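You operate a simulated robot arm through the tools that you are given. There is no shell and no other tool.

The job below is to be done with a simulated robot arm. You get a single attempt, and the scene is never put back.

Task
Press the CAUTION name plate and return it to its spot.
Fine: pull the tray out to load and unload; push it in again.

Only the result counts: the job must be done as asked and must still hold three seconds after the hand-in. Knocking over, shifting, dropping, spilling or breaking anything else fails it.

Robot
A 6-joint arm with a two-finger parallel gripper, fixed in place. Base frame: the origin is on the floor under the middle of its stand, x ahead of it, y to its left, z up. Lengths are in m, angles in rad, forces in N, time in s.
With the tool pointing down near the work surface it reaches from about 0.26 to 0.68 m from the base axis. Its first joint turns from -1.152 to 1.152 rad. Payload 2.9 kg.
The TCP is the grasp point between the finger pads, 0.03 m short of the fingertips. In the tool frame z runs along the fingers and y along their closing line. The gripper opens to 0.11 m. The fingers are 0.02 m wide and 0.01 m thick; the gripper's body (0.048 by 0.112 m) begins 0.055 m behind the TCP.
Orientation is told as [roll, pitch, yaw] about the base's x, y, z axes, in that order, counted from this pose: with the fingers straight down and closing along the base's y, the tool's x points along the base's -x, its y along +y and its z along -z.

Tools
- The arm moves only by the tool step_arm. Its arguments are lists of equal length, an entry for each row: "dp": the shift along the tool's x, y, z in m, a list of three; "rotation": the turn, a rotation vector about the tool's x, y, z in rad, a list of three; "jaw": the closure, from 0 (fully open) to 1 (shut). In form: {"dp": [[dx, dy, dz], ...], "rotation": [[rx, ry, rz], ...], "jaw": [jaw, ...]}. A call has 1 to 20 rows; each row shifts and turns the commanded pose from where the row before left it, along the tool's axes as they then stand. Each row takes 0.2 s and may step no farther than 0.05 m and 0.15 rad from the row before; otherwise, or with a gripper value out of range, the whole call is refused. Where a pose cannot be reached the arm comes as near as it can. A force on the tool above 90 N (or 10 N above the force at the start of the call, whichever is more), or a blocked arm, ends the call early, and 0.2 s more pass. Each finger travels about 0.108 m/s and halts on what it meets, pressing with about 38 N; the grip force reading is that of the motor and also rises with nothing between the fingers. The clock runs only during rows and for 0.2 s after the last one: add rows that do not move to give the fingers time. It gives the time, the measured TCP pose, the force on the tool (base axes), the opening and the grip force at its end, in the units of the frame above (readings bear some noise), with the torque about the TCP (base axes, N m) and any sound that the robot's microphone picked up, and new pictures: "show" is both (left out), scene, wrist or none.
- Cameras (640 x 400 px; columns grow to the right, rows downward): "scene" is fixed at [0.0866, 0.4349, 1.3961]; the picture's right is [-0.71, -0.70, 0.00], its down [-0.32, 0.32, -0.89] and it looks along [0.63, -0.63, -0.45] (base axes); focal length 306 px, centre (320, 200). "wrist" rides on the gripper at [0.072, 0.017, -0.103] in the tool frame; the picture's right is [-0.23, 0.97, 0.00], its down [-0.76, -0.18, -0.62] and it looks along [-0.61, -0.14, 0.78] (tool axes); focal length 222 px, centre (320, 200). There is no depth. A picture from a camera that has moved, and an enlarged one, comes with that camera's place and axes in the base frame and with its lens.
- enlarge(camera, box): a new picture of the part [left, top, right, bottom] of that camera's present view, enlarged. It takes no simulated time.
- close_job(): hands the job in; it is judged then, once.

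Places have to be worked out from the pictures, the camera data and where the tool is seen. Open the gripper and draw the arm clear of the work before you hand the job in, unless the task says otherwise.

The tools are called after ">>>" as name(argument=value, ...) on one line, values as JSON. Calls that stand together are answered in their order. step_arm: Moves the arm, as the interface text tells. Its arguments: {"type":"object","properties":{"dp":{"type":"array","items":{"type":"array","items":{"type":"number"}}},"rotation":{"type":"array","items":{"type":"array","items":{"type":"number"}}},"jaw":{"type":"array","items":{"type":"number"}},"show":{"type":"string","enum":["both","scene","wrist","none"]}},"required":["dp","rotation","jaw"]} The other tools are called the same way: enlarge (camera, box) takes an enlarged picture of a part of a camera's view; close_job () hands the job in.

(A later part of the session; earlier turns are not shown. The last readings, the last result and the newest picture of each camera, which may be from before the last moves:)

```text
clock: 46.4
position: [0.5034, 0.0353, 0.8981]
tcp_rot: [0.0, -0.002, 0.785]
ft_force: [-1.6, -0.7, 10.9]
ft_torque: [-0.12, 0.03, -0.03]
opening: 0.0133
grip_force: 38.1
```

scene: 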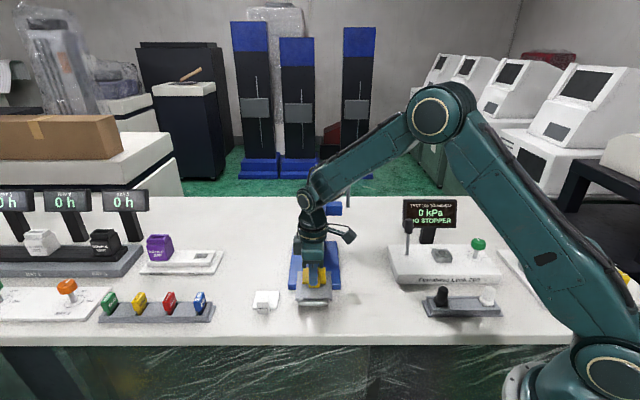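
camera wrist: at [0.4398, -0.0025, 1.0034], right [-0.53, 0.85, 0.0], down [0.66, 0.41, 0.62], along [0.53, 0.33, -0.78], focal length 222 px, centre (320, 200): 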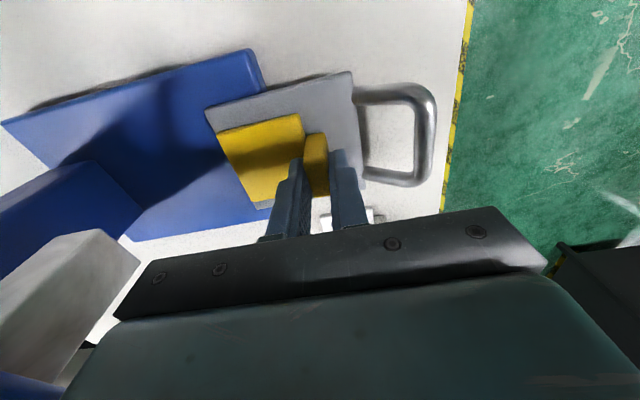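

Contact (11 N): the plate rests on the tray, 3.05 cm above table level. I relieve slightly, open and rise straight up.

>>> step_arm(dp=[[0, 0, -0.0008], [0, 0, 0], [0, 0, 0], [0, 0, -0.02], [0, 0, -0.04], [0, 0, -0.04], [0, 0, 0]], rotation=[[0, 0, 0], [0, 0, 0], [0, 0, 0], [0, 0, 0], [0, 0, 0], [0, 0, 0], [0, 0, 0]], jaw=[0.95, 0.75, 0.68, 0.68, 0.68, 0.68, 0.68], show="both")

>>> enlarge(camera="wrist", box=[160, 40, 440, 240])

>>> enlarge(camera="scene", box=[285, 240, 345, 310])

```text
clock: 48.0
position: [0.5027, 0.0345, 0.9996]
tcp_rot: [0.002, 0.0, 0.785]
ft_force: [0.6, -0.1, 0.3]
ft_torque: [0.01, 0.03, 0.01]
opening: 0.0353
grip_force: 0.2
camera wrist: at [0.4394, -0.0033, 1.1031], right [-0.53, 0.85, 0.0], down [0.66, 0.41, 0.62], along [0.53, 0.33, -0.78], focal length 222 px, centre (320, 200)
```

scene: 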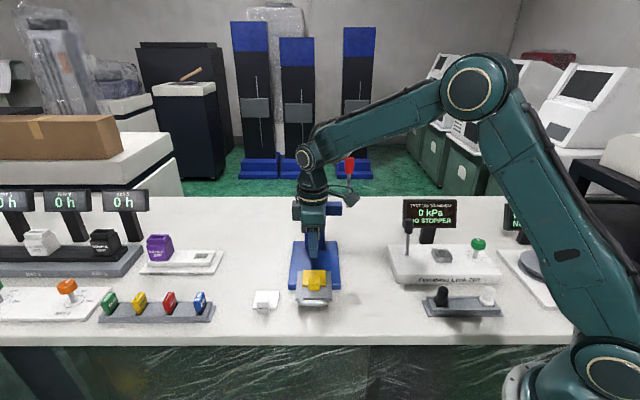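
wrist: 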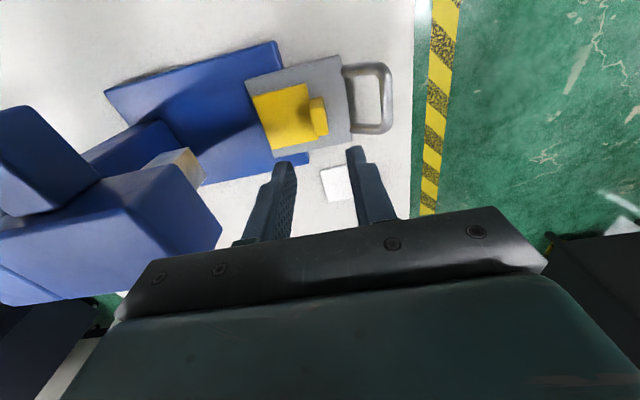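

```text
2.00 times, centred on (300, 140) of wrist
camera zoom: at [0.4394, -0.0033, 1.1031], right [-0.53, 0.85, 0.0], down [0.66, 0.41, 0.62], along [0.53, 0.33, -0.78], focal length 444 px, centre (360, 320)
```

zoom: 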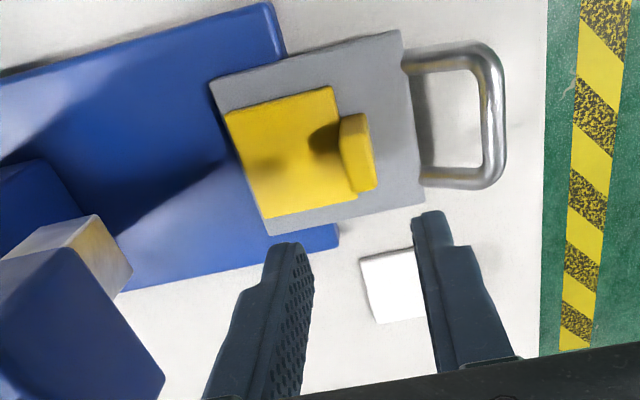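

```text
5.71 times, centred on (315, 275) of scene
camera zoom: at [0.0866, 0.4349, 1.3961], right [-0.71, -0.7, 0.0], down [-0.32, 0.32, -0.89], along [0.63, -0.63, -0.45], focal length 1746 px, centre (349, -229)
```

zoom: 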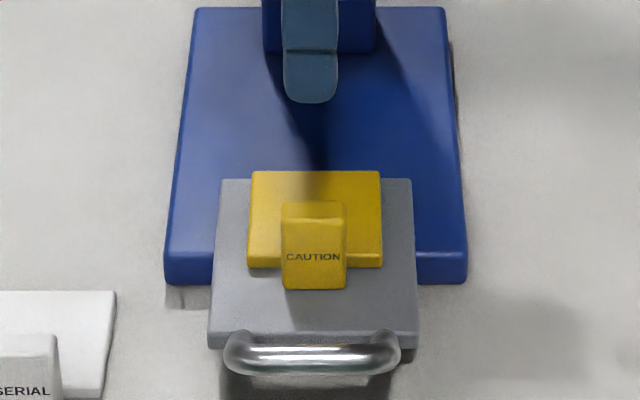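

The plate sits squarely on the tray. I back away, turn the tool to face the press (jaws closed) so I can push the tray in by its bar with the slim side of the gripper toward the head.

>>> step_arm(dp=[[0, 0.038, 0], [0, 0.038, 0], [0, 0.038, 0], [0, 0, 0], [0, 0, 0], [0, 0, 0], [0, 0, 0], [0, 0, 0], [0, 0, 0], [0, 0, 0], [0, 0, 0], [0, 0, 0], [0, 0, 0], [0, 0, 0], [0, 0, 0]], rotation=[[0, 0, 0], [0, 0, 0], [0, 0, 0], [0, 0, 0.1428], [0, 0, 0.1428], [0, 0, 0.1428], [0, 0, 0.1428], [0, 0, 0.1428], [0, 0, 0.1428], [0, 0, 0.1428], [0, 0, 0.1428], [0, 0, 0.1428], [0, 0, 0.1428], [0, 0, 0.1428], [0, 0, 0]], jaw=[0.7, 0.75, 0.8, 0.85, 0.9, 0.95, 1, 1, 1, 1, 1, 1, 1, 1, 1], show="both")

>>> enlarge(camera="wrist", box=[200, 80, 440, 240])

```text
clock: 51.2
position: [0.4235, 0.1157, 0.9987]
tcp_rot: [0.001, 0.002, -0.786]
ft_force: [0.2, -1.4, 0.8]
ft_torque: [-0.01, -0.02, 0.0]
opening: 0.0
grip_force: 38.0
camera wrist: at [0.3835, 0.1797, 1.1022], right [0.85, 0.53, 0.0], down [0.41, -0.67, 0.62], along [0.33, -0.53, -0.78], focal length 222 px, centre (320, 200)
```

scene: 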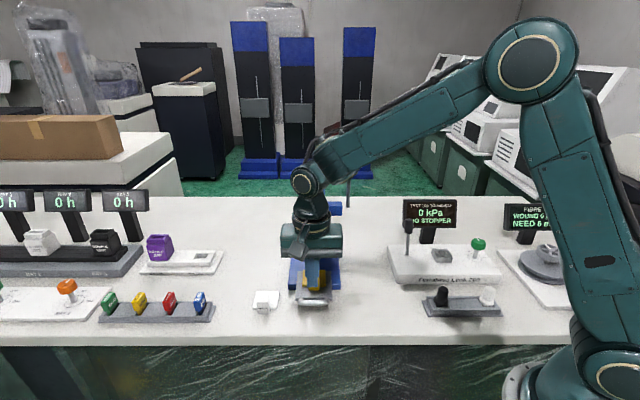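
wrist: 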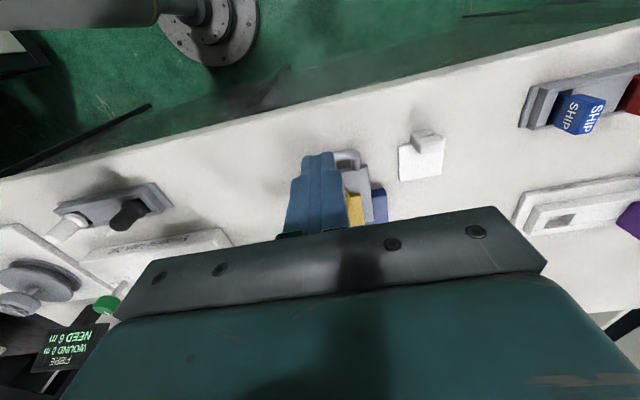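

```text
2.50 times, centred on (320, 160) of wrist
camera zoom: at [0.3835, 0.1797, 1.1022], right [0.85, 0.53, 0.0], down [0.41, -0.67, 0.62], along [0.33, -0.53, -0.78], focal length 555 px, centre (320, 300)
```

zoom: 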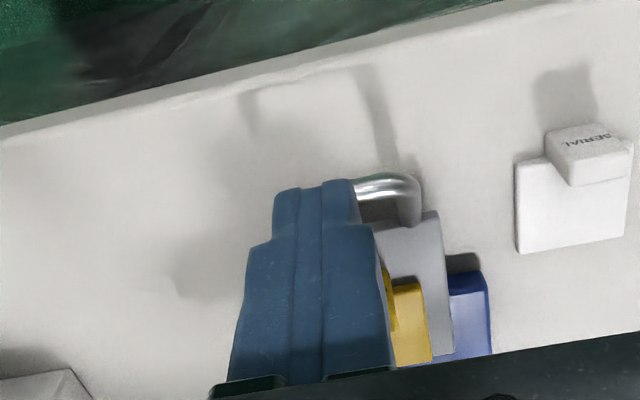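

I descend in front of the bar, approach, and push slowly (1 cm per row) so the plate doesn't slip on the tray.

>>> step_arm(dp=[[0, -0.0005, 0.038], [0, -0.0005, 0.038], [0, 0, 0.0386], [-0.018, 0, 0], [-0.01, 0, 0], [-0.01, 0, 0], [-0.01, 0, 0], [-0.01, 0, 0], [-0.01, 0, 0], [-0.01, 0, 0], [-0.01, 0, 0], [-0.01, 0, 0], [0, 0, 0]], rotation=[[0, 0, 0], [0, 0, 0], [0, 0, 0], [0, 0, 0], [0, 0, 0], [0, 0, 0], [0, 0, 0], [0, 0, 0], [0, 0, 0], [0, 0, 0], [0, 0, 0], [0, 0, 0], [0, 0, 0]], jaw=[1, 1, 1, 1, 1, 1, 1, 1, 1, 1, 1, 1, 1], show="both")

>>> enlarge(camera="scene", box=[275, 180, 355, 310])

>>> enlarge(camera="wrist", box=[200, 80, 440, 240])

```text
clock: 54.0
position: [0.4923, 0.0449, 0.8849]
tcp_rot: [0.002, 0.002, -0.784]
ft_force: [0.2, -0.5, 0.7]
ft_torque: [0.02, 0.0, 0.01]
opening: 0.0
grip_force: 37.7
camera wrist: at [0.4523, 0.11, 0.9878], right [0.85, 0.53, 0.0], down [0.41, -0.66, 0.62], along [0.33, -0.53, -0.78], focal length 222 px, centre (320, 200)
```

scene: 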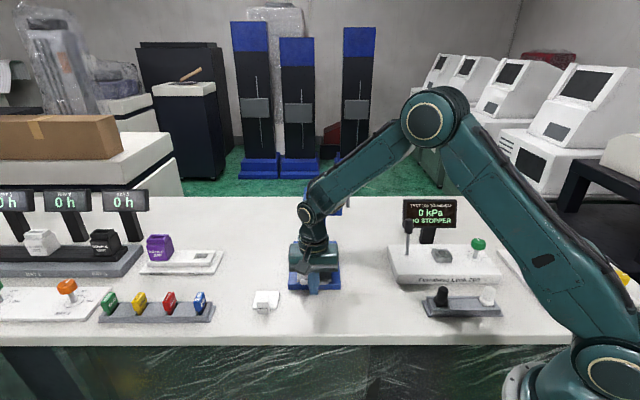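
wrist: 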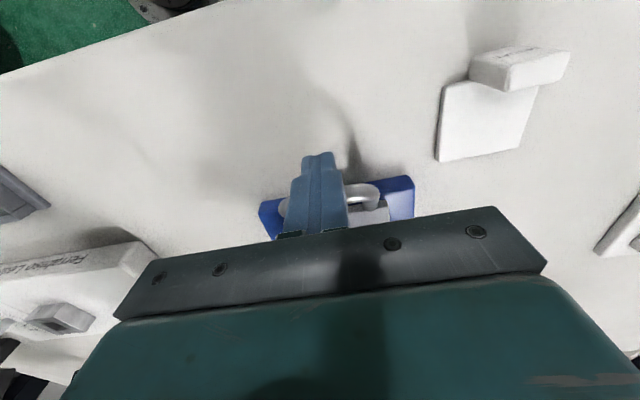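

```text
3.08 times, centred on (315, 245) of scene
camera zoom: at [0.0866, 0.4349, 1.3961], right [-0.71, -0.7, 0.0], down [-0.32, 0.32, -0.89], along [0.63, -0.63, -0.45], focal length 940 px, centre (335, 62)
```

zoom: 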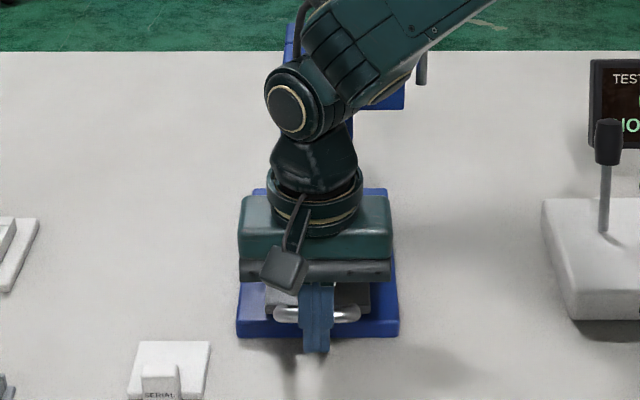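

```text
2.50 times, centred on (320, 160) of wrist
camera zoom: at [0.4523, 0.11, 0.9878], right [0.85, 0.53, 0.0], down [0.41, -0.66, 0.62], along [0.33, -0.53, -0.78], focal length 555 px, centre (320, 300)
```

zoom: 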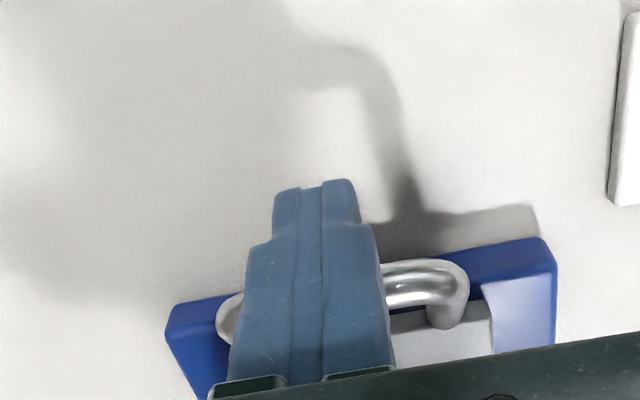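

The tray is moving in smoothly. I continue in 5 mm, then 2 mm steps to the stop.

>>> step_arm(dp=[[-0.005, 0, 0], [-0.005, 0, 0], [-0.005, 0, 0], [-0.005, 0, 0], [-0.002, 0, 0], [0, 0, 0]], rotation=[[0, 0, 0], [0, 0, 0], [0, 0, 0], [0, 0, 0], [0, 0, 0], [0, 0, 0]], jaw=[1, 1, 1, 1, 1, 1], show="none")

```text
clock: 55.4
position: [0.5074, 0.0298, 0.8831]
tcp_rot: [0.001, 0.001, -0.783]
ft_force: [0.6, 0.3, 0.7]
ft_torque: [0.01, 0.0, -0.01]
opening: 0.0
grip_force: 38.0
```

>>> step_arm(dp=[[-0.002, 0, 0], [-0.002, 0, 0], [-0.001, 0, 0], [0, 0, 0]], rotation=[[0, 0, 0], [0, 0, 0], [0, 0, 0], [0, 0, 0]], jaw=[1, 1, 1, 1], show="none")

```text
clock: 56.4
position: [0.5099, 0.029, 0.8839]
tcp_rot: [-0.002, 0.005, -0.781]
ft_force: [-18.6, 12.6, 6.3]
ft_torque: [-0.04, 0.23, -0.02]
opening: 0.0
grip_force: 37.8
```

22 N at a≈0.340: the tray is at its inner stop. I back off and rise to inspect the plate under the ram.

>>> step_arm(dp=[[0.02, 0, 0], [0.03, 0, 0], [0.04, 0, -0.02], [0.03, 0, -0.04], [0, 0, -0.04], [0, 0, 0]], rotation=[[0, 0, 0], [0, 0, 0], [0, 0, 0], [0, 0, 0], [0, 0, 0], [0, 0, 0]], jaw=[1, 1, 1, 1, 1, 1], show="both")

>>> enlarge(camera="scene", box=[275, 180, 355, 310])

```text
clock: 57.8
position: [0.4262, 0.1116, 0.9857]
tcp_rot: [-0.001, 0.003, -0.785]
ft_force: [0.4, 0.7, 0.0]
ft_torque: [0.02, -0.03, 0.02]
opening: 0.0
grip_force: 37.2
camera wrist: at [0.3878, 0.1752, 1.0885], right [0.85, 0.53, 0.0], down [0.41, -0.66, 0.62], along [0.33, -0.53, -0.78], focal length 222 px, centre (320, 200)
```

scene: 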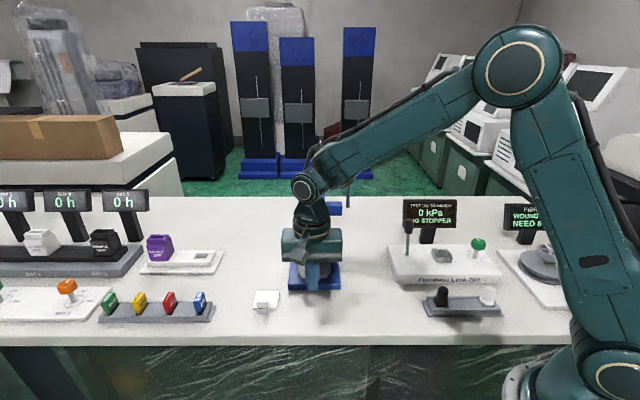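
wrist: 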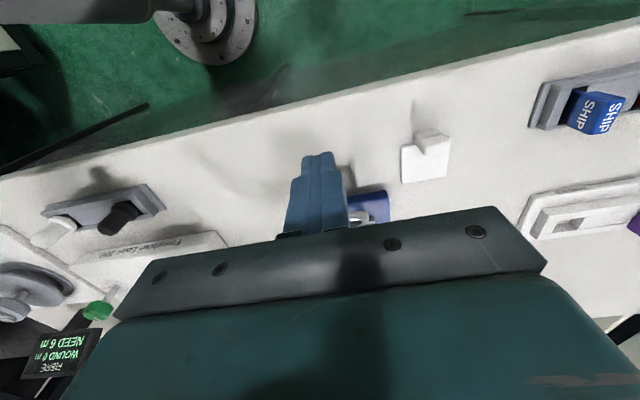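

```text
3.08 times, centred on (315, 245) of scene
camera zoom: at [0.0865, 0.4349, 1.3961], right [-0.71, -0.7, 0.0], down [-0.32, 0.32, -0.89], along [0.63, -0.63, -0.45], focal length 940 px, centre (335, 62)
```

zoom: 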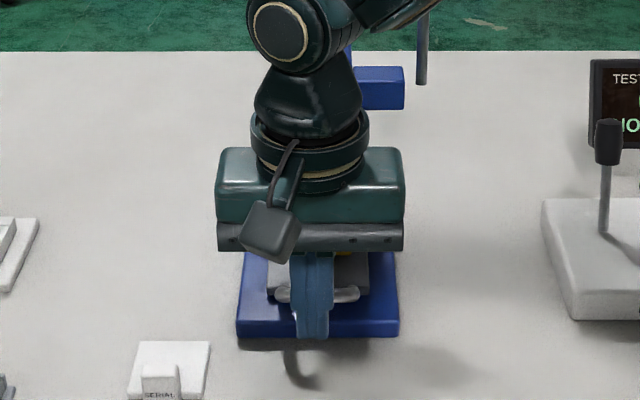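

The tray is in with the plate on it. Now the lever: its stick is near a≈0.475, b≈0.291, knob at z≈1.10–1.145. I rise to a safe height and move over the knob with jaws half open.

>>> step_arm(dp=[[0, 0, -0.045], [0, 0, -0.045], [0, 0, -0.045], [0, 0, -0.045], [0, 0, -0.045], [-0.0429, -0.0148, 0], [-0.0429, -0.0148, 0], [-0.0429, -0.0148, 0], [-0.0429, -0.0148, 0], [-0.0429, -0.0148, 0], [-0.0429, -0.0148, 0], [0, 0, 0]], rotation=[[0, 0, 0], [0, 0, 0], [0, 0, 0], [0, 0, 0], [0, 0, 0], [0, 0, 0], [0, 0, 0], [0, 0, 0], [0, 0, 0], [0, 0, 0], [0, 0, 0], [0, 0, 0]], jaw=[1, 0.9, 0.8, 0.7, 0.6, 0.5, 0.5, 0.5, 0.5, 0.5, 0.5, 0.5], show="both")

>>> enlarge(camera="wrist", box=[200, 80, 440, 240])

>>> enlarge(camera="scene", box=[275, 130, 375, 310])

```text
clock: 60.4
position: [0.5474, -0.1343, 1.211]
tcp_rot: [0.001, 0.003, -0.784]
ft_force: [-0.1, -0.5, 0.1]
ft_torque: [-0.03, -0.02, 0.0]
opening: 0.0552
grip_force: 0.0
camera wrist: at [0.5079, -0.071, 1.3145], right [0.85, 0.53, 0.0], down [0.41, -0.66, 0.62], along [0.33, -0.53, -0.78], focal length 222 px, centre (320, 200)
```

scene: 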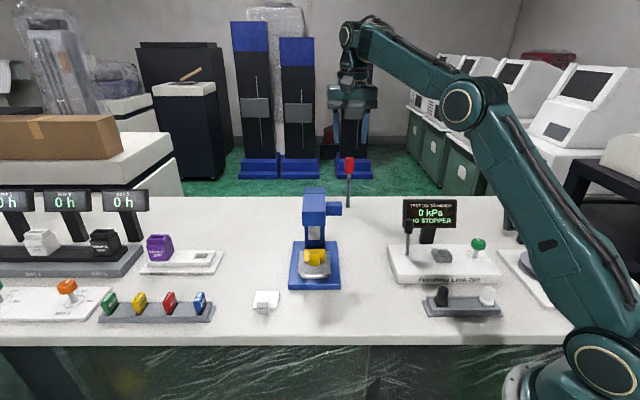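
wrist: 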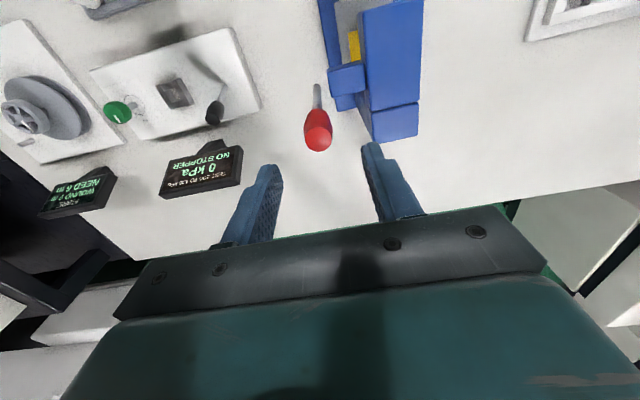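

```text
2.50 times, centred on (320, 160) of wrist
camera zoom: at [0.5079, -0.071, 1.3145], right [0.85, 0.53, 0.0], down [0.41, -0.66, 0.62], along [0.33, -0.53, -0.78], focal length 555 px, centre (320, 300)
```

zoom: 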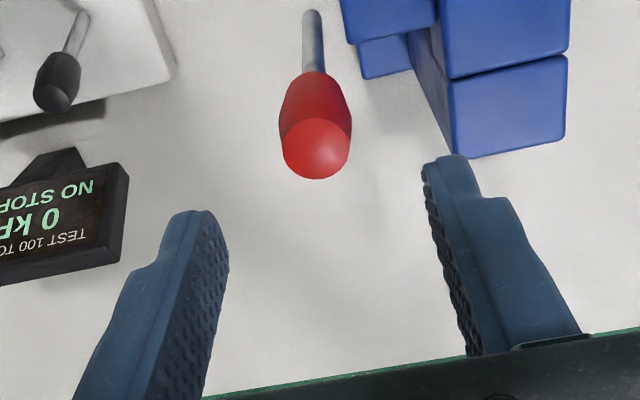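

```text
2.22 times, centred on (325, 220) of scene
camera zoom: at [0.0866, 0.4349, 1.3961], right [-0.71, -0.7, 0.0], down [-0.32, 0.32, -0.89], along [0.63, -0.63, -0.45], focal length 679 px, centre (309, 156)
```

zoom: 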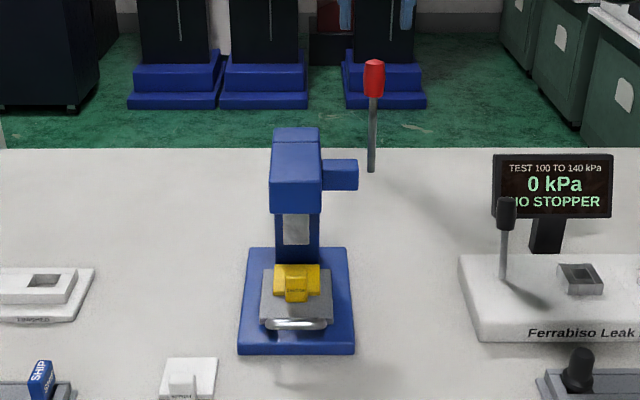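

The knob sits right under the TCP (a≈0.478, b≈0.291). Before gripping it I check the plate under the ram in the clear scene view.

>>> enlarge(camera="scene", box=[285, 180, 345, 300])

>>> enlarge(camera="scene", box=[290, 220, 340, 285])

```text
3.33 times, centred on (315, 240) of scene
camera zoom: at [0.0866, 0.4349, 1.3961], right [-0.71, -0.7, 0.0], down [-0.32, 0.32, -0.89], along [0.63, -0.63, -0.45], focal length 1019 px, centre (337, 67)
```

zoom: 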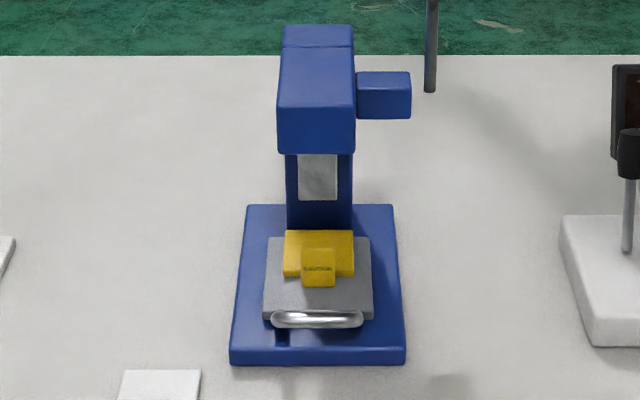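

```text
6.15 times, centred on (315, 252) of scene
camera zoom: at [0.0866, 0.4349, 1.3961], right [-0.71, -0.7, 0.0], down [-0.32, 0.32, -0.89], along [0.63, -0.63, -0.45], focal length 1881 px, centre (351, -123)
```

zoom: 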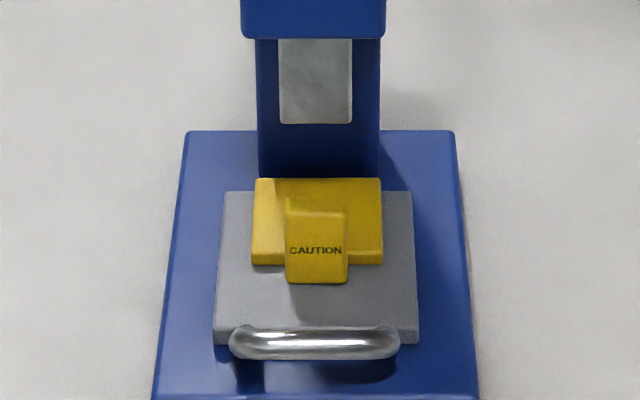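

Tray is exactly back at its "in" position and the plate is laterally centred on the ram. I descend on the knob and grip it.

>>> step_arm(dp=[[0.004, -0.001, 0.03], [0, 0, 0.035], [0, 0, 0.026], [0, 0, 0], [0, 0, 0], [0, 0, 0]], rotation=[[0, 0, 0], [0, 0, 0], [0, 0, 0], [0, 0, 0], [0, 0, 0], [0, 0, 0]], jaw=[0.5, 0.5, 0.5, 0.5, 0.95, 0.95], show="both")

>>> enlarge(camera="wrist", box=[200, 80, 440, 240])

>>> enlarge(camera="scene", box=[300, 130, 380, 230])

```text
clock: 61.8
position: [0.5425, -0.1329, 1.1173]
tcp_rot: [0.002, 0.003, -0.782]
ft_force: [7.0, 4.1, -1.5]
ft_torque: [-0.7, 0.48, 0.11]
opening: 0.0251
grip_force: 44.7
camera wrist: at [0.5034, -0.0685, 1.2209], right [0.85, 0.53, 0.0], down [0.41, -0.66, 0.62], along [0.33, -0.53, -0.78], focal length 222 px, centre (320, 200)
```

scene: 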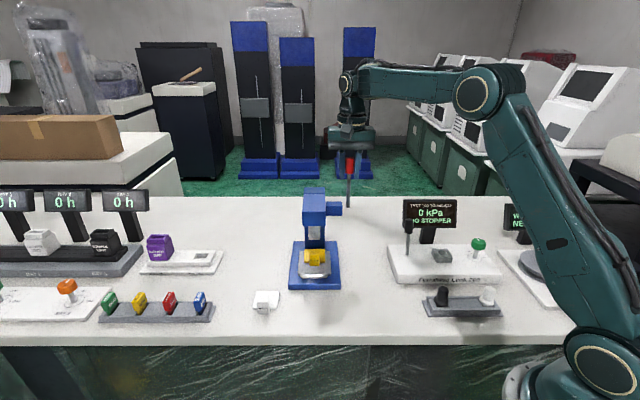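
wrist: 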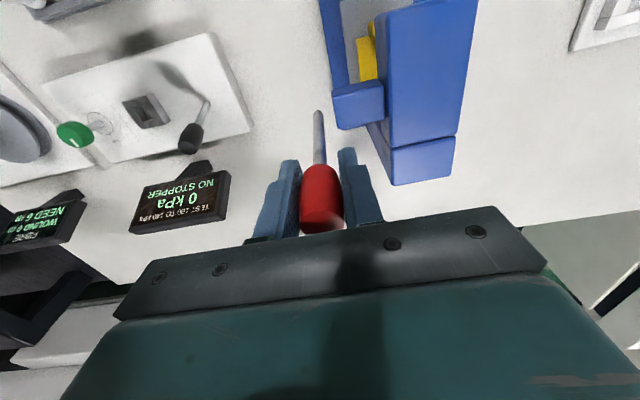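

```text
2.50 times, centred on (320, 160) of wrist
camera zoom: at [0.5034, -0.0685, 1.2209], right [0.85, 0.53, 0.0], down [0.41, -0.66, 0.62], along [0.33, -0.53, -0.78], focal length 555 px, centre (320, 300)
```

zoom: 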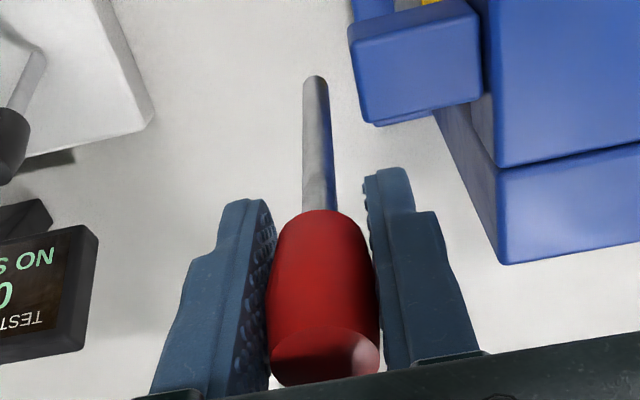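

```text
4.00 times, centred on (340, 180) of scene
camera zoom: at [0.0868, 0.4351, 1.3961], right [-0.71, -0.7, 0.0], down [-0.32, 0.32, -0.89], along [0.63, -0.63, -0.45], focal length 1222 px, centre (240, 280)
```

zoom: 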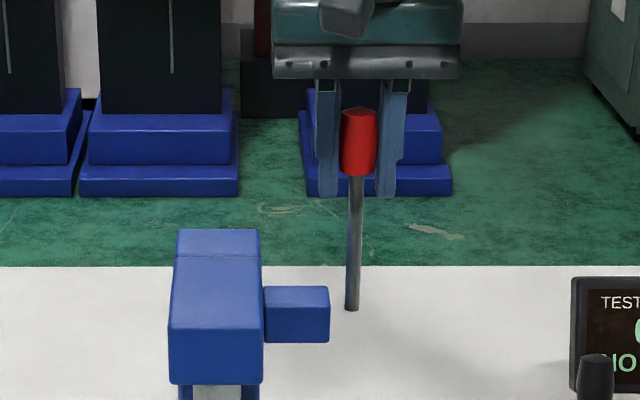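

Knob gripped (25 mm). I pull the lever forward and down around its pivot (radius ~0.11 m), turning the tool with it, 0.3 rad first to check the direction and load.

>>> step_arm(dp=[[0.011, 0, -0.0002], [0.011, 0, -0.0002], [0.011, 0, -0.0002], [0, 0, 0]], rotation=[[0, -0.1, 0], [0, -0.1, 0], [0, -0.1, 0], [0, 0, 0]], jaw=[0.95, 0.95, 0.95, 0.95], show="both")

>>> enlarge(camera="scene", box=[280, 130, 380, 290])

```text
clock: 62.8
position: [0.5186, -0.1101, 1.1147]
tcp_rot: [0.002, -0.302, -0.788]
ft_force: [1.9, -4.6, 1.1]
ft_torque: [-0.91, 0.32, -0.15]
opening: 0.0251
grip_force: 44.7
camera wrist: at [0.4604, -0.025, 1.1919], right [0.84, 0.53, 0.07], down [0.26, -0.51, 0.82], along [0.47, -0.67, -0.57], focal length 222 px, centre (320, 200)
```

scene: 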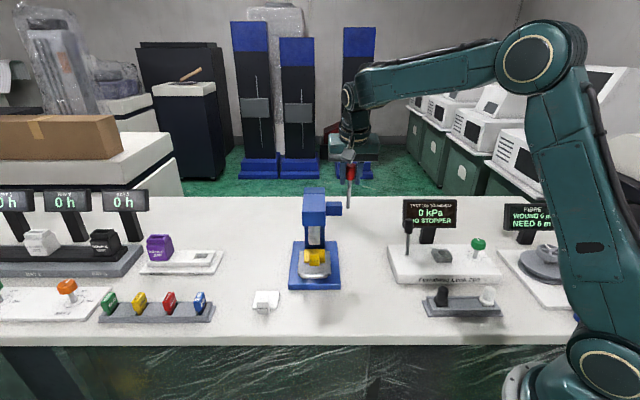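
wrist: 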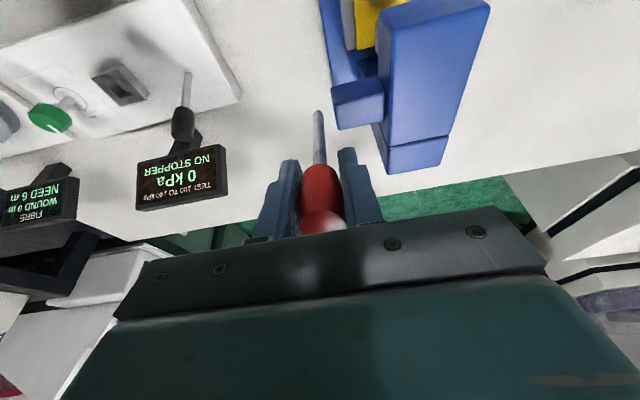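

```text
2.50 times, centred on (330, 210) of scene
camera zoom: at [0.0866, 0.4348, 1.3962], right [-0.71, -0.7, 0.0], down [-0.32, 0.32, -0.89], along [0.63, -0.63, -0.45], focal length 764 px, centre (295, 175)
```

zoom: 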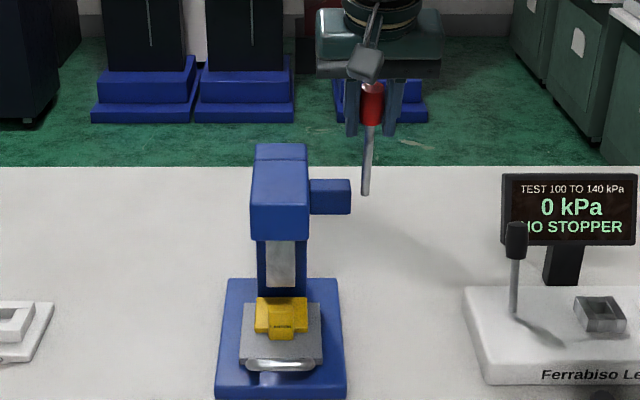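

The lever swings freely with the tool (load ~5 N). I continue another 0.4 rad.

>>> step_arm(dp=[[0.011, 0, -0.0002], [0.011, 0, -0.0002], [0.011, 0, -0.0002], [0.011, 0, -0.0002], [0, 0, 0]], rotation=[[0, -0.1, 0], [0, -0.1, 0], [0, -0.1, 0], [0, -0.1, 0], [0, 0, 0]], jaw=[0.95, 0.95, 0.95, 0.95, 0.95], show="both")

>>> enlarge(camera="scene", box=[280, 130, 380, 290])

```text
clock: 64.0
position: [0.4909, -0.0792, 1.0956]
tcp_rot: [-0.001, -0.699, -0.783]
ft_force: [12.5, -7.3, -5.1]
ft_torque: [-1.02, 0.04, -0.38]
opening: 0.0248
grip_force: 45.0
camera wrist: at [0.4156, 0.0193, 1.1284], right [0.81, 0.57, 0.15], down [0.0, -0.25, 0.97], along [0.59, -0.78, -0.21], focal length 222 px, centre (320, 200)
```

scene: 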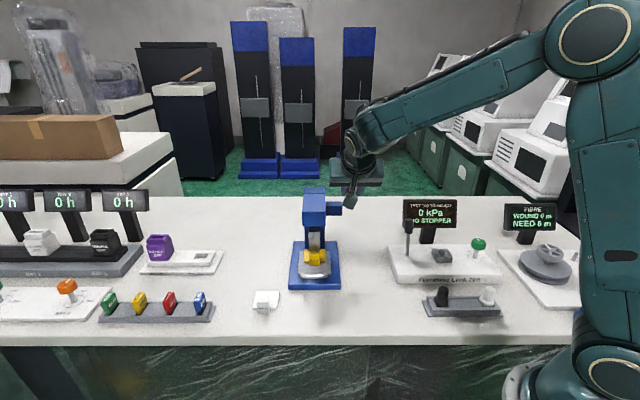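
wrist: 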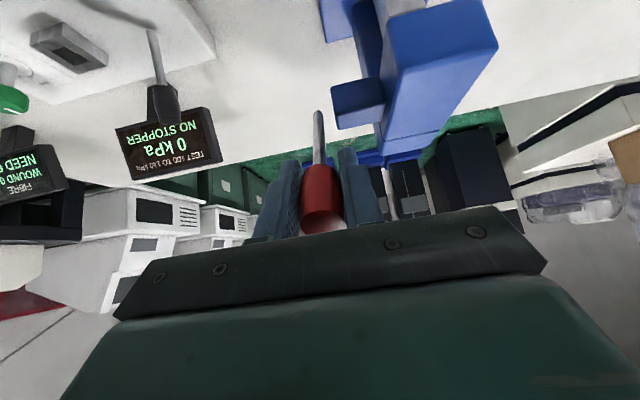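

```text
2.50 times, centred on (330, 210) of scene
camera zoom: at [0.087, 0.4347, 1.3962], right [-0.71, -0.7, 0.0], down [-0.32, 0.32, -0.89], along [0.63, -0.63, -0.45], focal length 764 px, centre (295, 175)
```

zoom: 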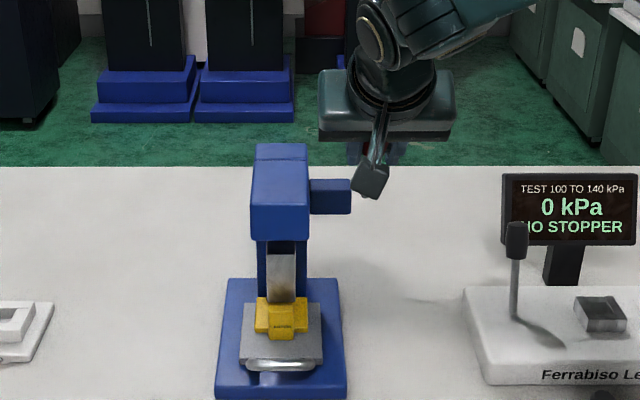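

The ram is coming down as the lever turns (now at about z 0.89, plate top about 0.86). I continue 0.4 rad more.

>>> step_arm(dp=[[0.011, 0, -0.0002], [0.011, 0, -0.0002], [0.011, 0, -0.0002], [0.011, 0, -0.0002], [0, 0, 0]], rotation=[[0, -0.1, 0], [0, -0.1, 0], [0, -0.1, 0], [0, -0.1, 0], [0, 0, 0]], jaw=[0.95, 0.95, 0.95, 0.95, 0.95], show="both")

>>> enlarge(camera="scene", box=[280, 130, 380, 290])

```text
clock: 65.2
position: [0.4692, -0.0598, 1.0651]
tcp_rot: [0.006, -1.104, -0.79]
ft_force: [5.5, 0.0, 5.5]
ft_torque: [0.66, 1.03, -0.86]
opening: 0.0251
grip_force: 44.9
camera wrist: at [0.393, 0.0422, 1.0465], right [0.76, 0.62, 0.21], down [-0.28, 0.02, 0.96], along [0.59, -0.79, 0.19], focal length 222 px, centre (320, 200)
```

scene: 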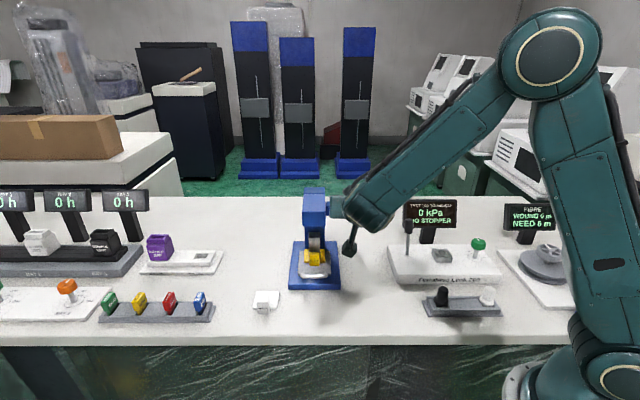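
wrist: 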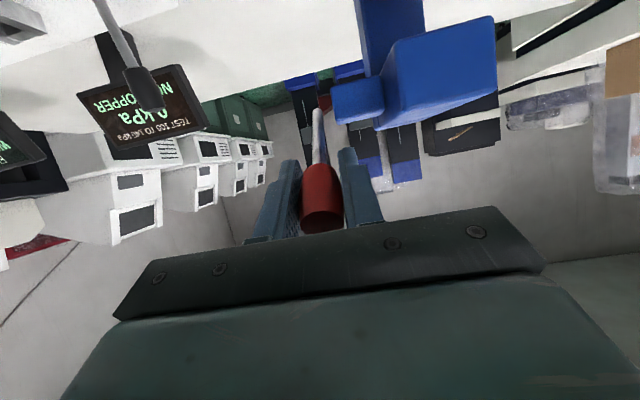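

```text
2.50 times, centred on (330, 210) of scene
camera zoom: at [0.0867, 0.4349, 1.3961], right [-0.71, -0.7, 0.0], down [-0.32, 0.32, -0.89], along [0.63, -0.63, -0.45], focal length 764 px, centre (295, 175)
```

zoom: 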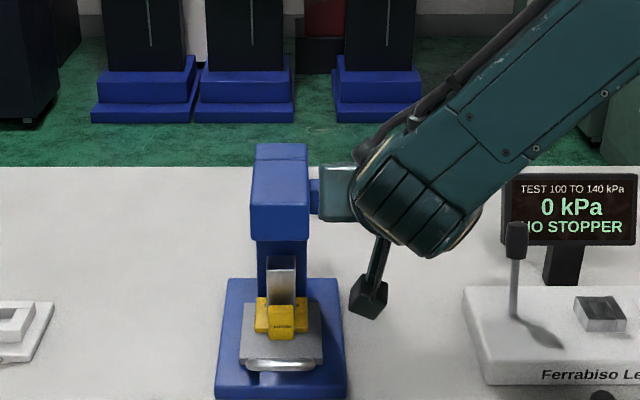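

Still smooth and aligned; the ram is close to the plate. I continue 0.2 rad and check.

>>> step_arm(dp=[[0.011, 0, -0.0002], [0.011, 0, -0.0002], [0, 0, 0]], rotation=[[0, -0.1, 0], [0, -0.1, 0], [0, 0, 0]], jaw=[0.95, 0.95, 0.95], show="both")

>>> enlarge(camera="scene", box=[285, 220, 345, 290])

```text
clock: 66.0
position: [0.4624, -0.0522, 1.0426]
tcp_rot: [-0.001, -1.295, -0.781]
ft_force: [-0.1, -0.8, 0.5]
ft_torque: [0.01, 0.0, 0.03]
opening: 0.0054
grip_force: 0.1
camera wrist: at [0.3898, 0.0451, 1.001], right [0.73, 0.65, 0.22], down [-0.4, 0.15, 0.9], along [0.55, -0.75, 0.37], focal length 222 px, centre (320, 200)
```

scene: 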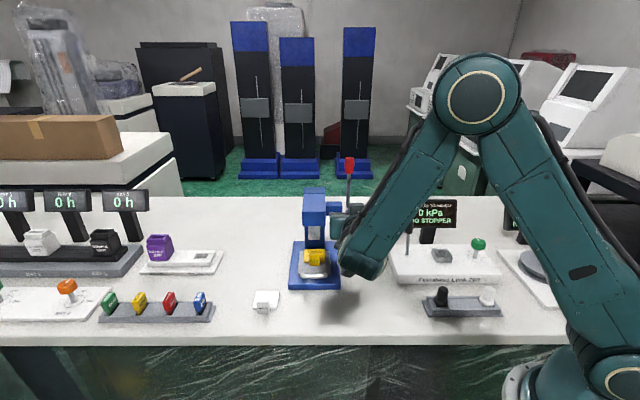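
wrist: 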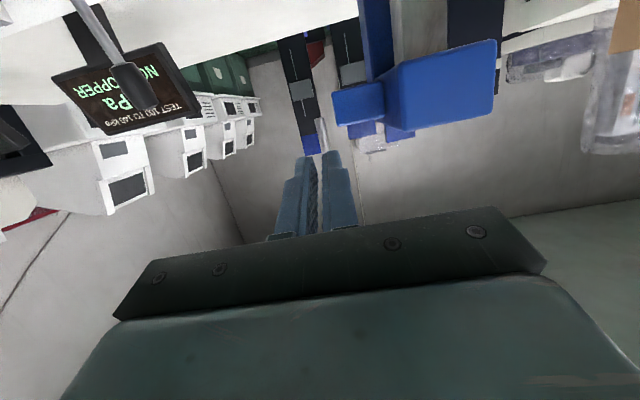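

```text
5.71 times, centred on (315, 255) of scene
camera zoom: at [0.0865, 0.4349, 1.3961], right [-0.71, -0.7, 0.0], down [-0.32, 0.32, -0.89], along [0.63, -0.63, -0.45], focal length 1746 px, centre (349, -114)
```

zoom: 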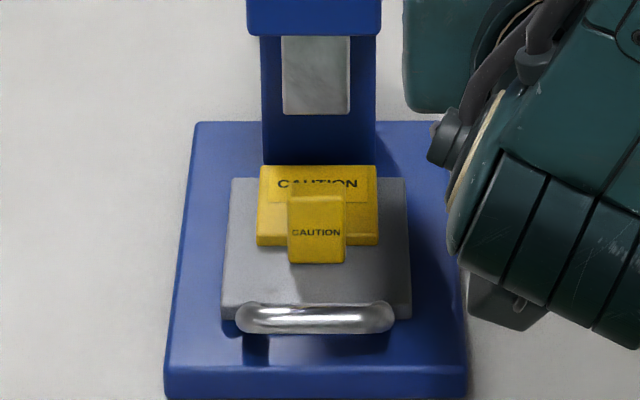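

The knob slipped free near the end of the stroke and the lever sprang back upright by itself, but the plate now carries a stamped "CAUTION". Let me inspect it closely.

>>> enlarge(camera="scene", box=[300, 240, 332, 272])

>>> enlarge(camera="scene", box=[280, 140, 380, 240])

```text
12.50 times, centred on (316, 256) of scene
camera zoom: at [0.0865, 0.4349, 1.3961], right [-0.71, -0.7, 0.0], down [-0.32, 0.32, -0.89], along [0.63, -0.63, -0.45], focal length 3820 px, centre (370, -500)
```

zoom: 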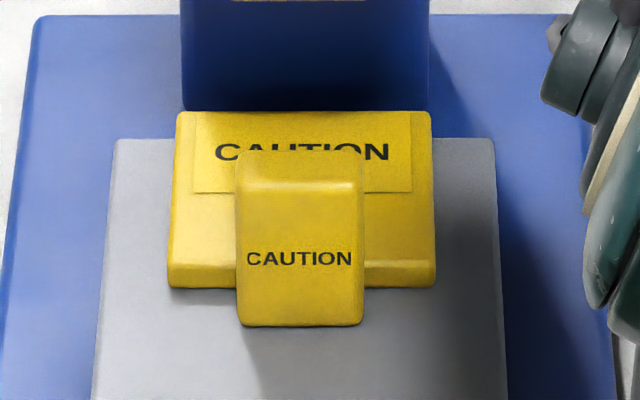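

```text
4.00 times, centred on (330, 190) of scene
camera zoom: at [0.0865, 0.4349, 1.3961], right [-0.71, -0.7, 0.0], down [-0.32, 0.32, -0.89], along [0.63, -0.63, -0.45], focal length 1222 px, centre (280, 240)
```

zoom: 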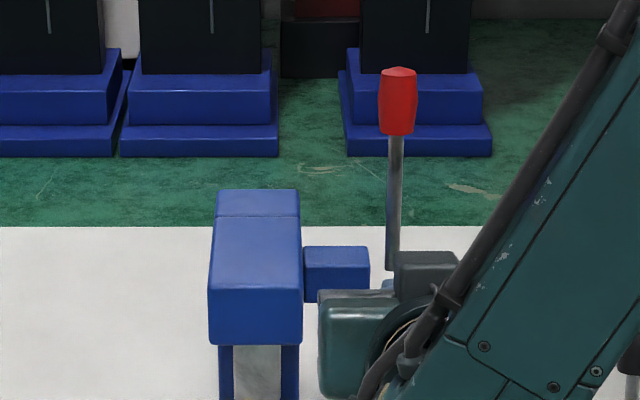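

The plate is stamped and the lever is back in its upright rest. I retreat from the lever along the finger axis and bring the tool back to vertical.

>>> step_arm(dp=[[0, 0, -0.034], [0, 0, -0.034], [0, 0, -0.034], [0, 0, 0], [0, 0, 0], [0, 0, 0], [0, 0, 0], [0, 0, 0], [0, 0, 0], [0, 0, 0], [0, 0, 0], [0, 0, 0], [0, 0, 0]], rotation=[[0, 0, 0], [0, 0, 0], [0, 0, 0], [0, 0.1444, 0], [0, 0.1444, 0], [0, 0.1444, 0], [0, 0.1444, 0], [0, 0.1444, 0], [0, 0.1444, 0], [0, 0.1444, 0], [0, 0.1444, 0], [0, 0.1448, 0], [0, 0, 0]], jaw=[0.95, 0.9, 0.85, 0.8, 0.75, 0.7, 0.68, 0.68, 0.68, 0.68, 0.68, 0.68, 0.68], show="both")

```text
clock: 68.8
position: [0.3946, 0.0166, 1.0719]
tcp_rot: [0.001, 0.0, -0.783]
ft_force: [0.4, 0.3, 0.1]
ft_torque: [0.02, -0.01, -0.01]
opening: 0.0352
grip_force: 0.2
camera wrist: at [0.3544, 0.0814, 1.1759], right [0.85, 0.53, 0.0], down [0.41, -0.67, 0.62], along [0.33, -0.53, -0.78], focal length 222 px, centre (320, 200)
```

scene: 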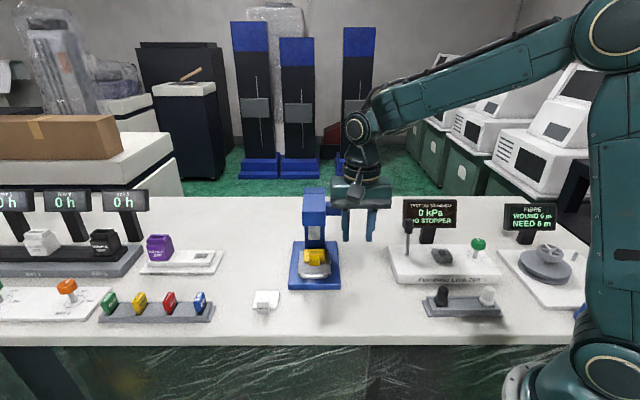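
wrist: 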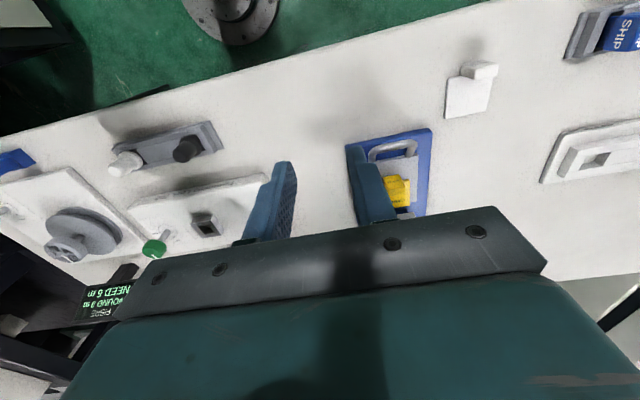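

Clear of the lever. I turn back to the handle-gripping heading, move over the handle, tilt 0.4 rad and come partway down.

>>> step_arm(dp=[[0, 0, 0], [0, 0, 0], [0, 0, 0], [0, 0, 0], [0, 0, 0], [0, 0, 0], [0, 0, 0], [0, 0, 0], [0, 0, 0], [0, 0, 0], [0, 0, 0], [-0.03, -0.0267, 0], [-0.03, -0.0267, 0], [-0.0297, -0.0266, 0], [0, 0, 0], [0, 0, 0], [0, 0, 0], [0, 0, 0]], rotation=[[0, 0, -0.1428], [0, 0, -0.1428], [0, 0, -0.1428], [0, 0, -0.1428], [0, 0, -0.1428], [0, 0, -0.1428], [0, 0, -0.1428], [0, 0, -0.1428], [0, 0, -0.1428], [0, 0, -0.1428], [0, 0, -0.1428], [0, 0, 0], [0, 0, 0], [0, 0, 0], [0.1334, 0, 0], [0.1333, 0, 0], [0.1333, 0, 0], [0, 0, 0]], jaw=[0.68, 0.68, 0.68, 0.68, 0.68, 0.68, 0.68, 0.68, 0.68, 0.68, 0.68, 0.68, 0.68, 0.68, 0.68, 0.68, 0.68, 0.68], show="both")

>>> enlarge(camera="wrist", box=[160, 40, 420, 220])

```text
clock: 72.6
position: [0.5124, 0.0244, 1.0721]
tcp_rot: [-0.402, 0.002, 0.787]
ft_force: [-0.3, -0.8, 0.4]
ft_torque: [-0.02, 0.0, 0.01]
opening: 0.0351
grip_force: 0.1
camera wrist: at [0.4229, 0.0134, 1.1605], right [-0.47, 0.79, -0.38], down [0.48, 0.59, 0.64], along [0.74, 0.12, -0.66], focal length 222 px, centre (320, 200)
```

scene: 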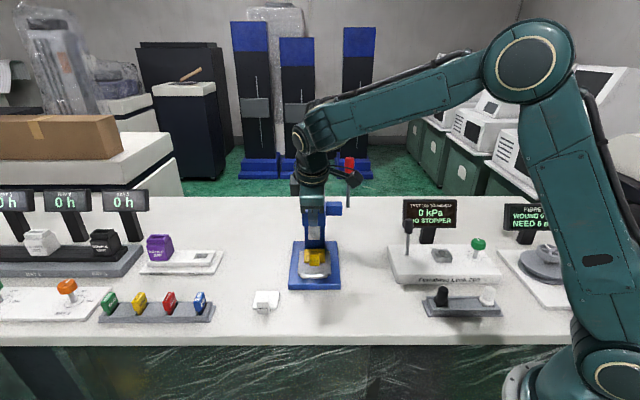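
wrist: 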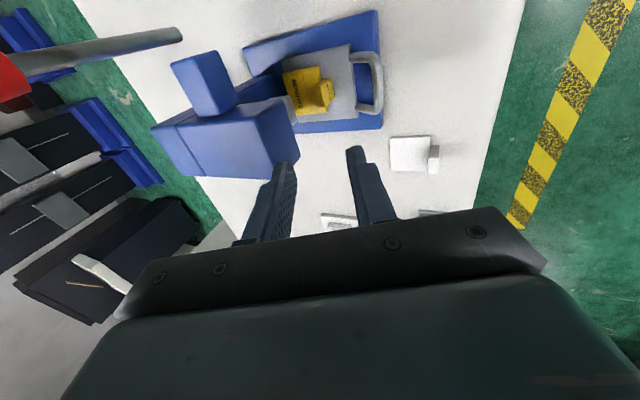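

```text
2.22 times, centred on (290, 130) of wrist
camera zoom: at [0.4229, 0.0134, 1.1605], right [-0.47, 0.79, -0.38], down [0.48, 0.59, 0.64], along [0.74, 0.12, -0.66], focal length 494 px, centre (387, 356)
```

zoom: 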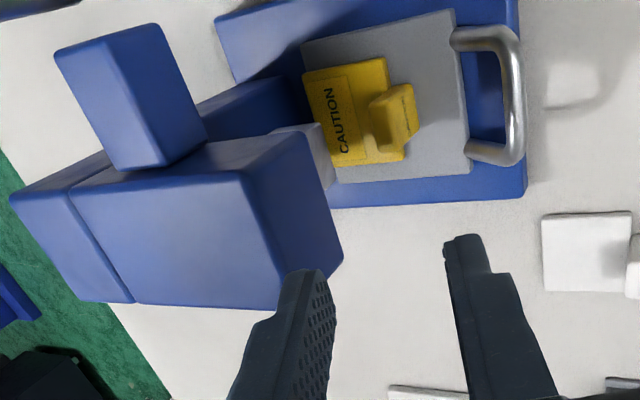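

The stamp is clearly visible. I descend three of five steps toward the bar and verify alignment.

>>> step_arm(dp=[[-0.0003, 0.0139, 0.0338], [-0.0003, 0.0139, 0.0338], [-0.0003, 0.0139, 0.0338], [0, 0, 0]], rotation=[[0, 0, 0], [0, 0, 0], [0, 0, 0], [0, 0, 0]], jaw=[0.68, 0.68, 0.68, 0.68], show="wrist")

>>> enlarge(camera="wrist", box=[200, 60, 440, 240])

```text
clock: 73.6
position: [0.5168, 0.0252, 0.9637]
tcp_rot: [-0.398, -0.003, 0.783]
ft_force: [-0.1, 0.2, -0.4]
ft_torque: [0.0, 0.03, 0.0]
opening: 0.0351
grip_force: 0.1
camera wrist: at [0.4261, 0.0148, 1.0508], right [-0.47, 0.8, -0.38], down [0.48, 0.59, 0.64], along [0.74, 0.12, -0.66], focal length 222 px, centre (320, 200)
```

wrist: 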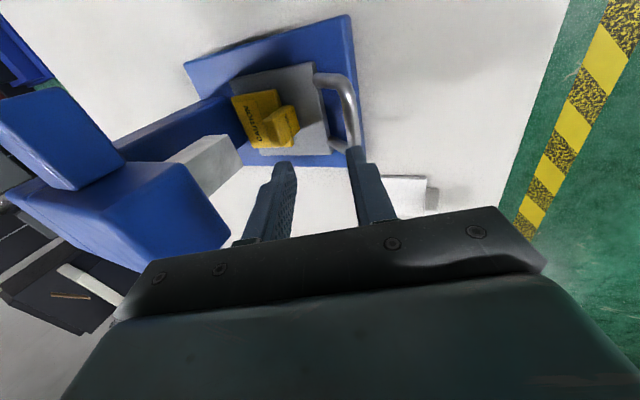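

```text
2.22 times, centred on (320, 150) of wrist
camera zoom: at [0.4261, 0.0148, 1.0508], right [-0.47, 0.8, -0.38], down [0.48, 0.59, 0.64], along [0.74, 0.12, -0.66], focal length 494 px, centre (320, 311)
```

zoom: 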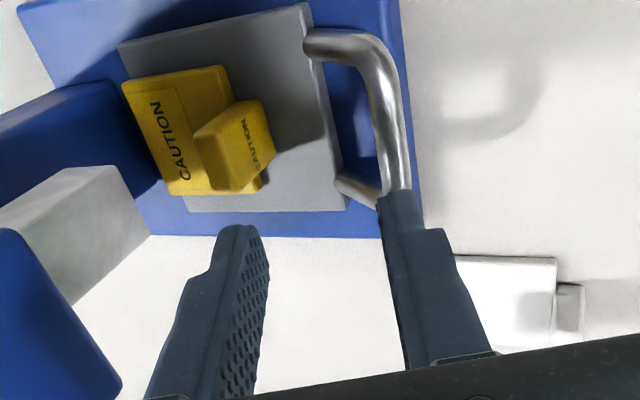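

Aligned. I finish the descent and close on the bar.

>>> step_arm(dp=[[0.0005, 0.0149, 0.034], [0.0005, 0.0149, 0.034], [0, 0, 0], [0, 0, 0], [0, 0, 0]], rotation=[[0, 0, 0], [0, 0, 0], [0, 0, 0], [0, 0, 0], [0, 0, 0]], jaw=[0.68, 0.68, 0.8, 0.95, 0.95], show="wrist")

>>> enlarge(camera="wrist", box=[200, 60, 440, 240])

```text
clock: 74.8
position: [0.5147, 0.0244, 0.8878]
tcp_rot: [-0.4, 0.0, 0.786]
ft_force: [0.3, -4.5, 2.6]
ft_torque: [0.0, -0.13, 0.63]
opening: 0.0117
grip_force: 45.3
camera wrist: at [0.424, 0.0134, 0.9772], right [-0.47, 0.79, -0.38], down [0.48, 0.59, 0.64], along [0.74, 0.12, -0.66], focal length 222 px, centre (320, 200)
```

wrist: 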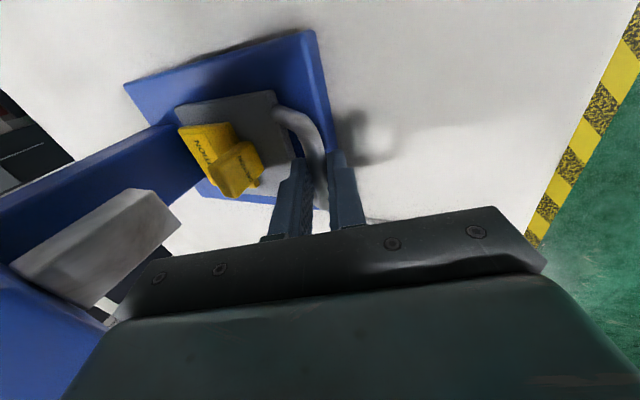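

```text
2.22 times, centred on (320, 150) of wrist
camera zoom: at [0.424, 0.0134, 0.9772], right [-0.47, 0.79, -0.38], down [0.48, 0.59, 0.64], along [0.74, 0.12, -0.66], focal length 494 px, centre (320, 311)
```

zoom: 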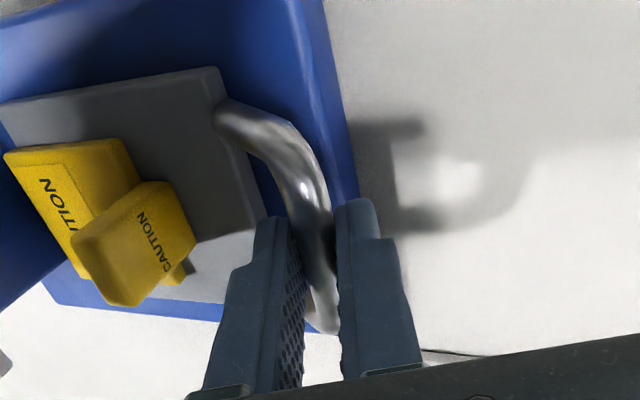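

Gripped at the in position. I pull the tray out gently in two stages.

>>> step_arm(dp=[[0, 0.0092, -0.0039], [0, 0.0138, -0.0058], [0, 0.0138, -0.0058], [0, 0, 0]], rotation=[[0, 0, 0], [0, 0, 0], [0, 0, 0], [0, 0, 0]], jaw=[0.95, 0.95, 0.95, 0.95], show="none")

```text
clock: 75.8
position: [0.487, 0.0526, 0.8887]
tcp_rot: [-0.4, -0.002, 0.787]
ft_force: [-1.1, -1.3, 13.5]
ft_torque: [-0.17, 0.06, 0.48]
opening: 0.0116
grip_force: 44.8
```

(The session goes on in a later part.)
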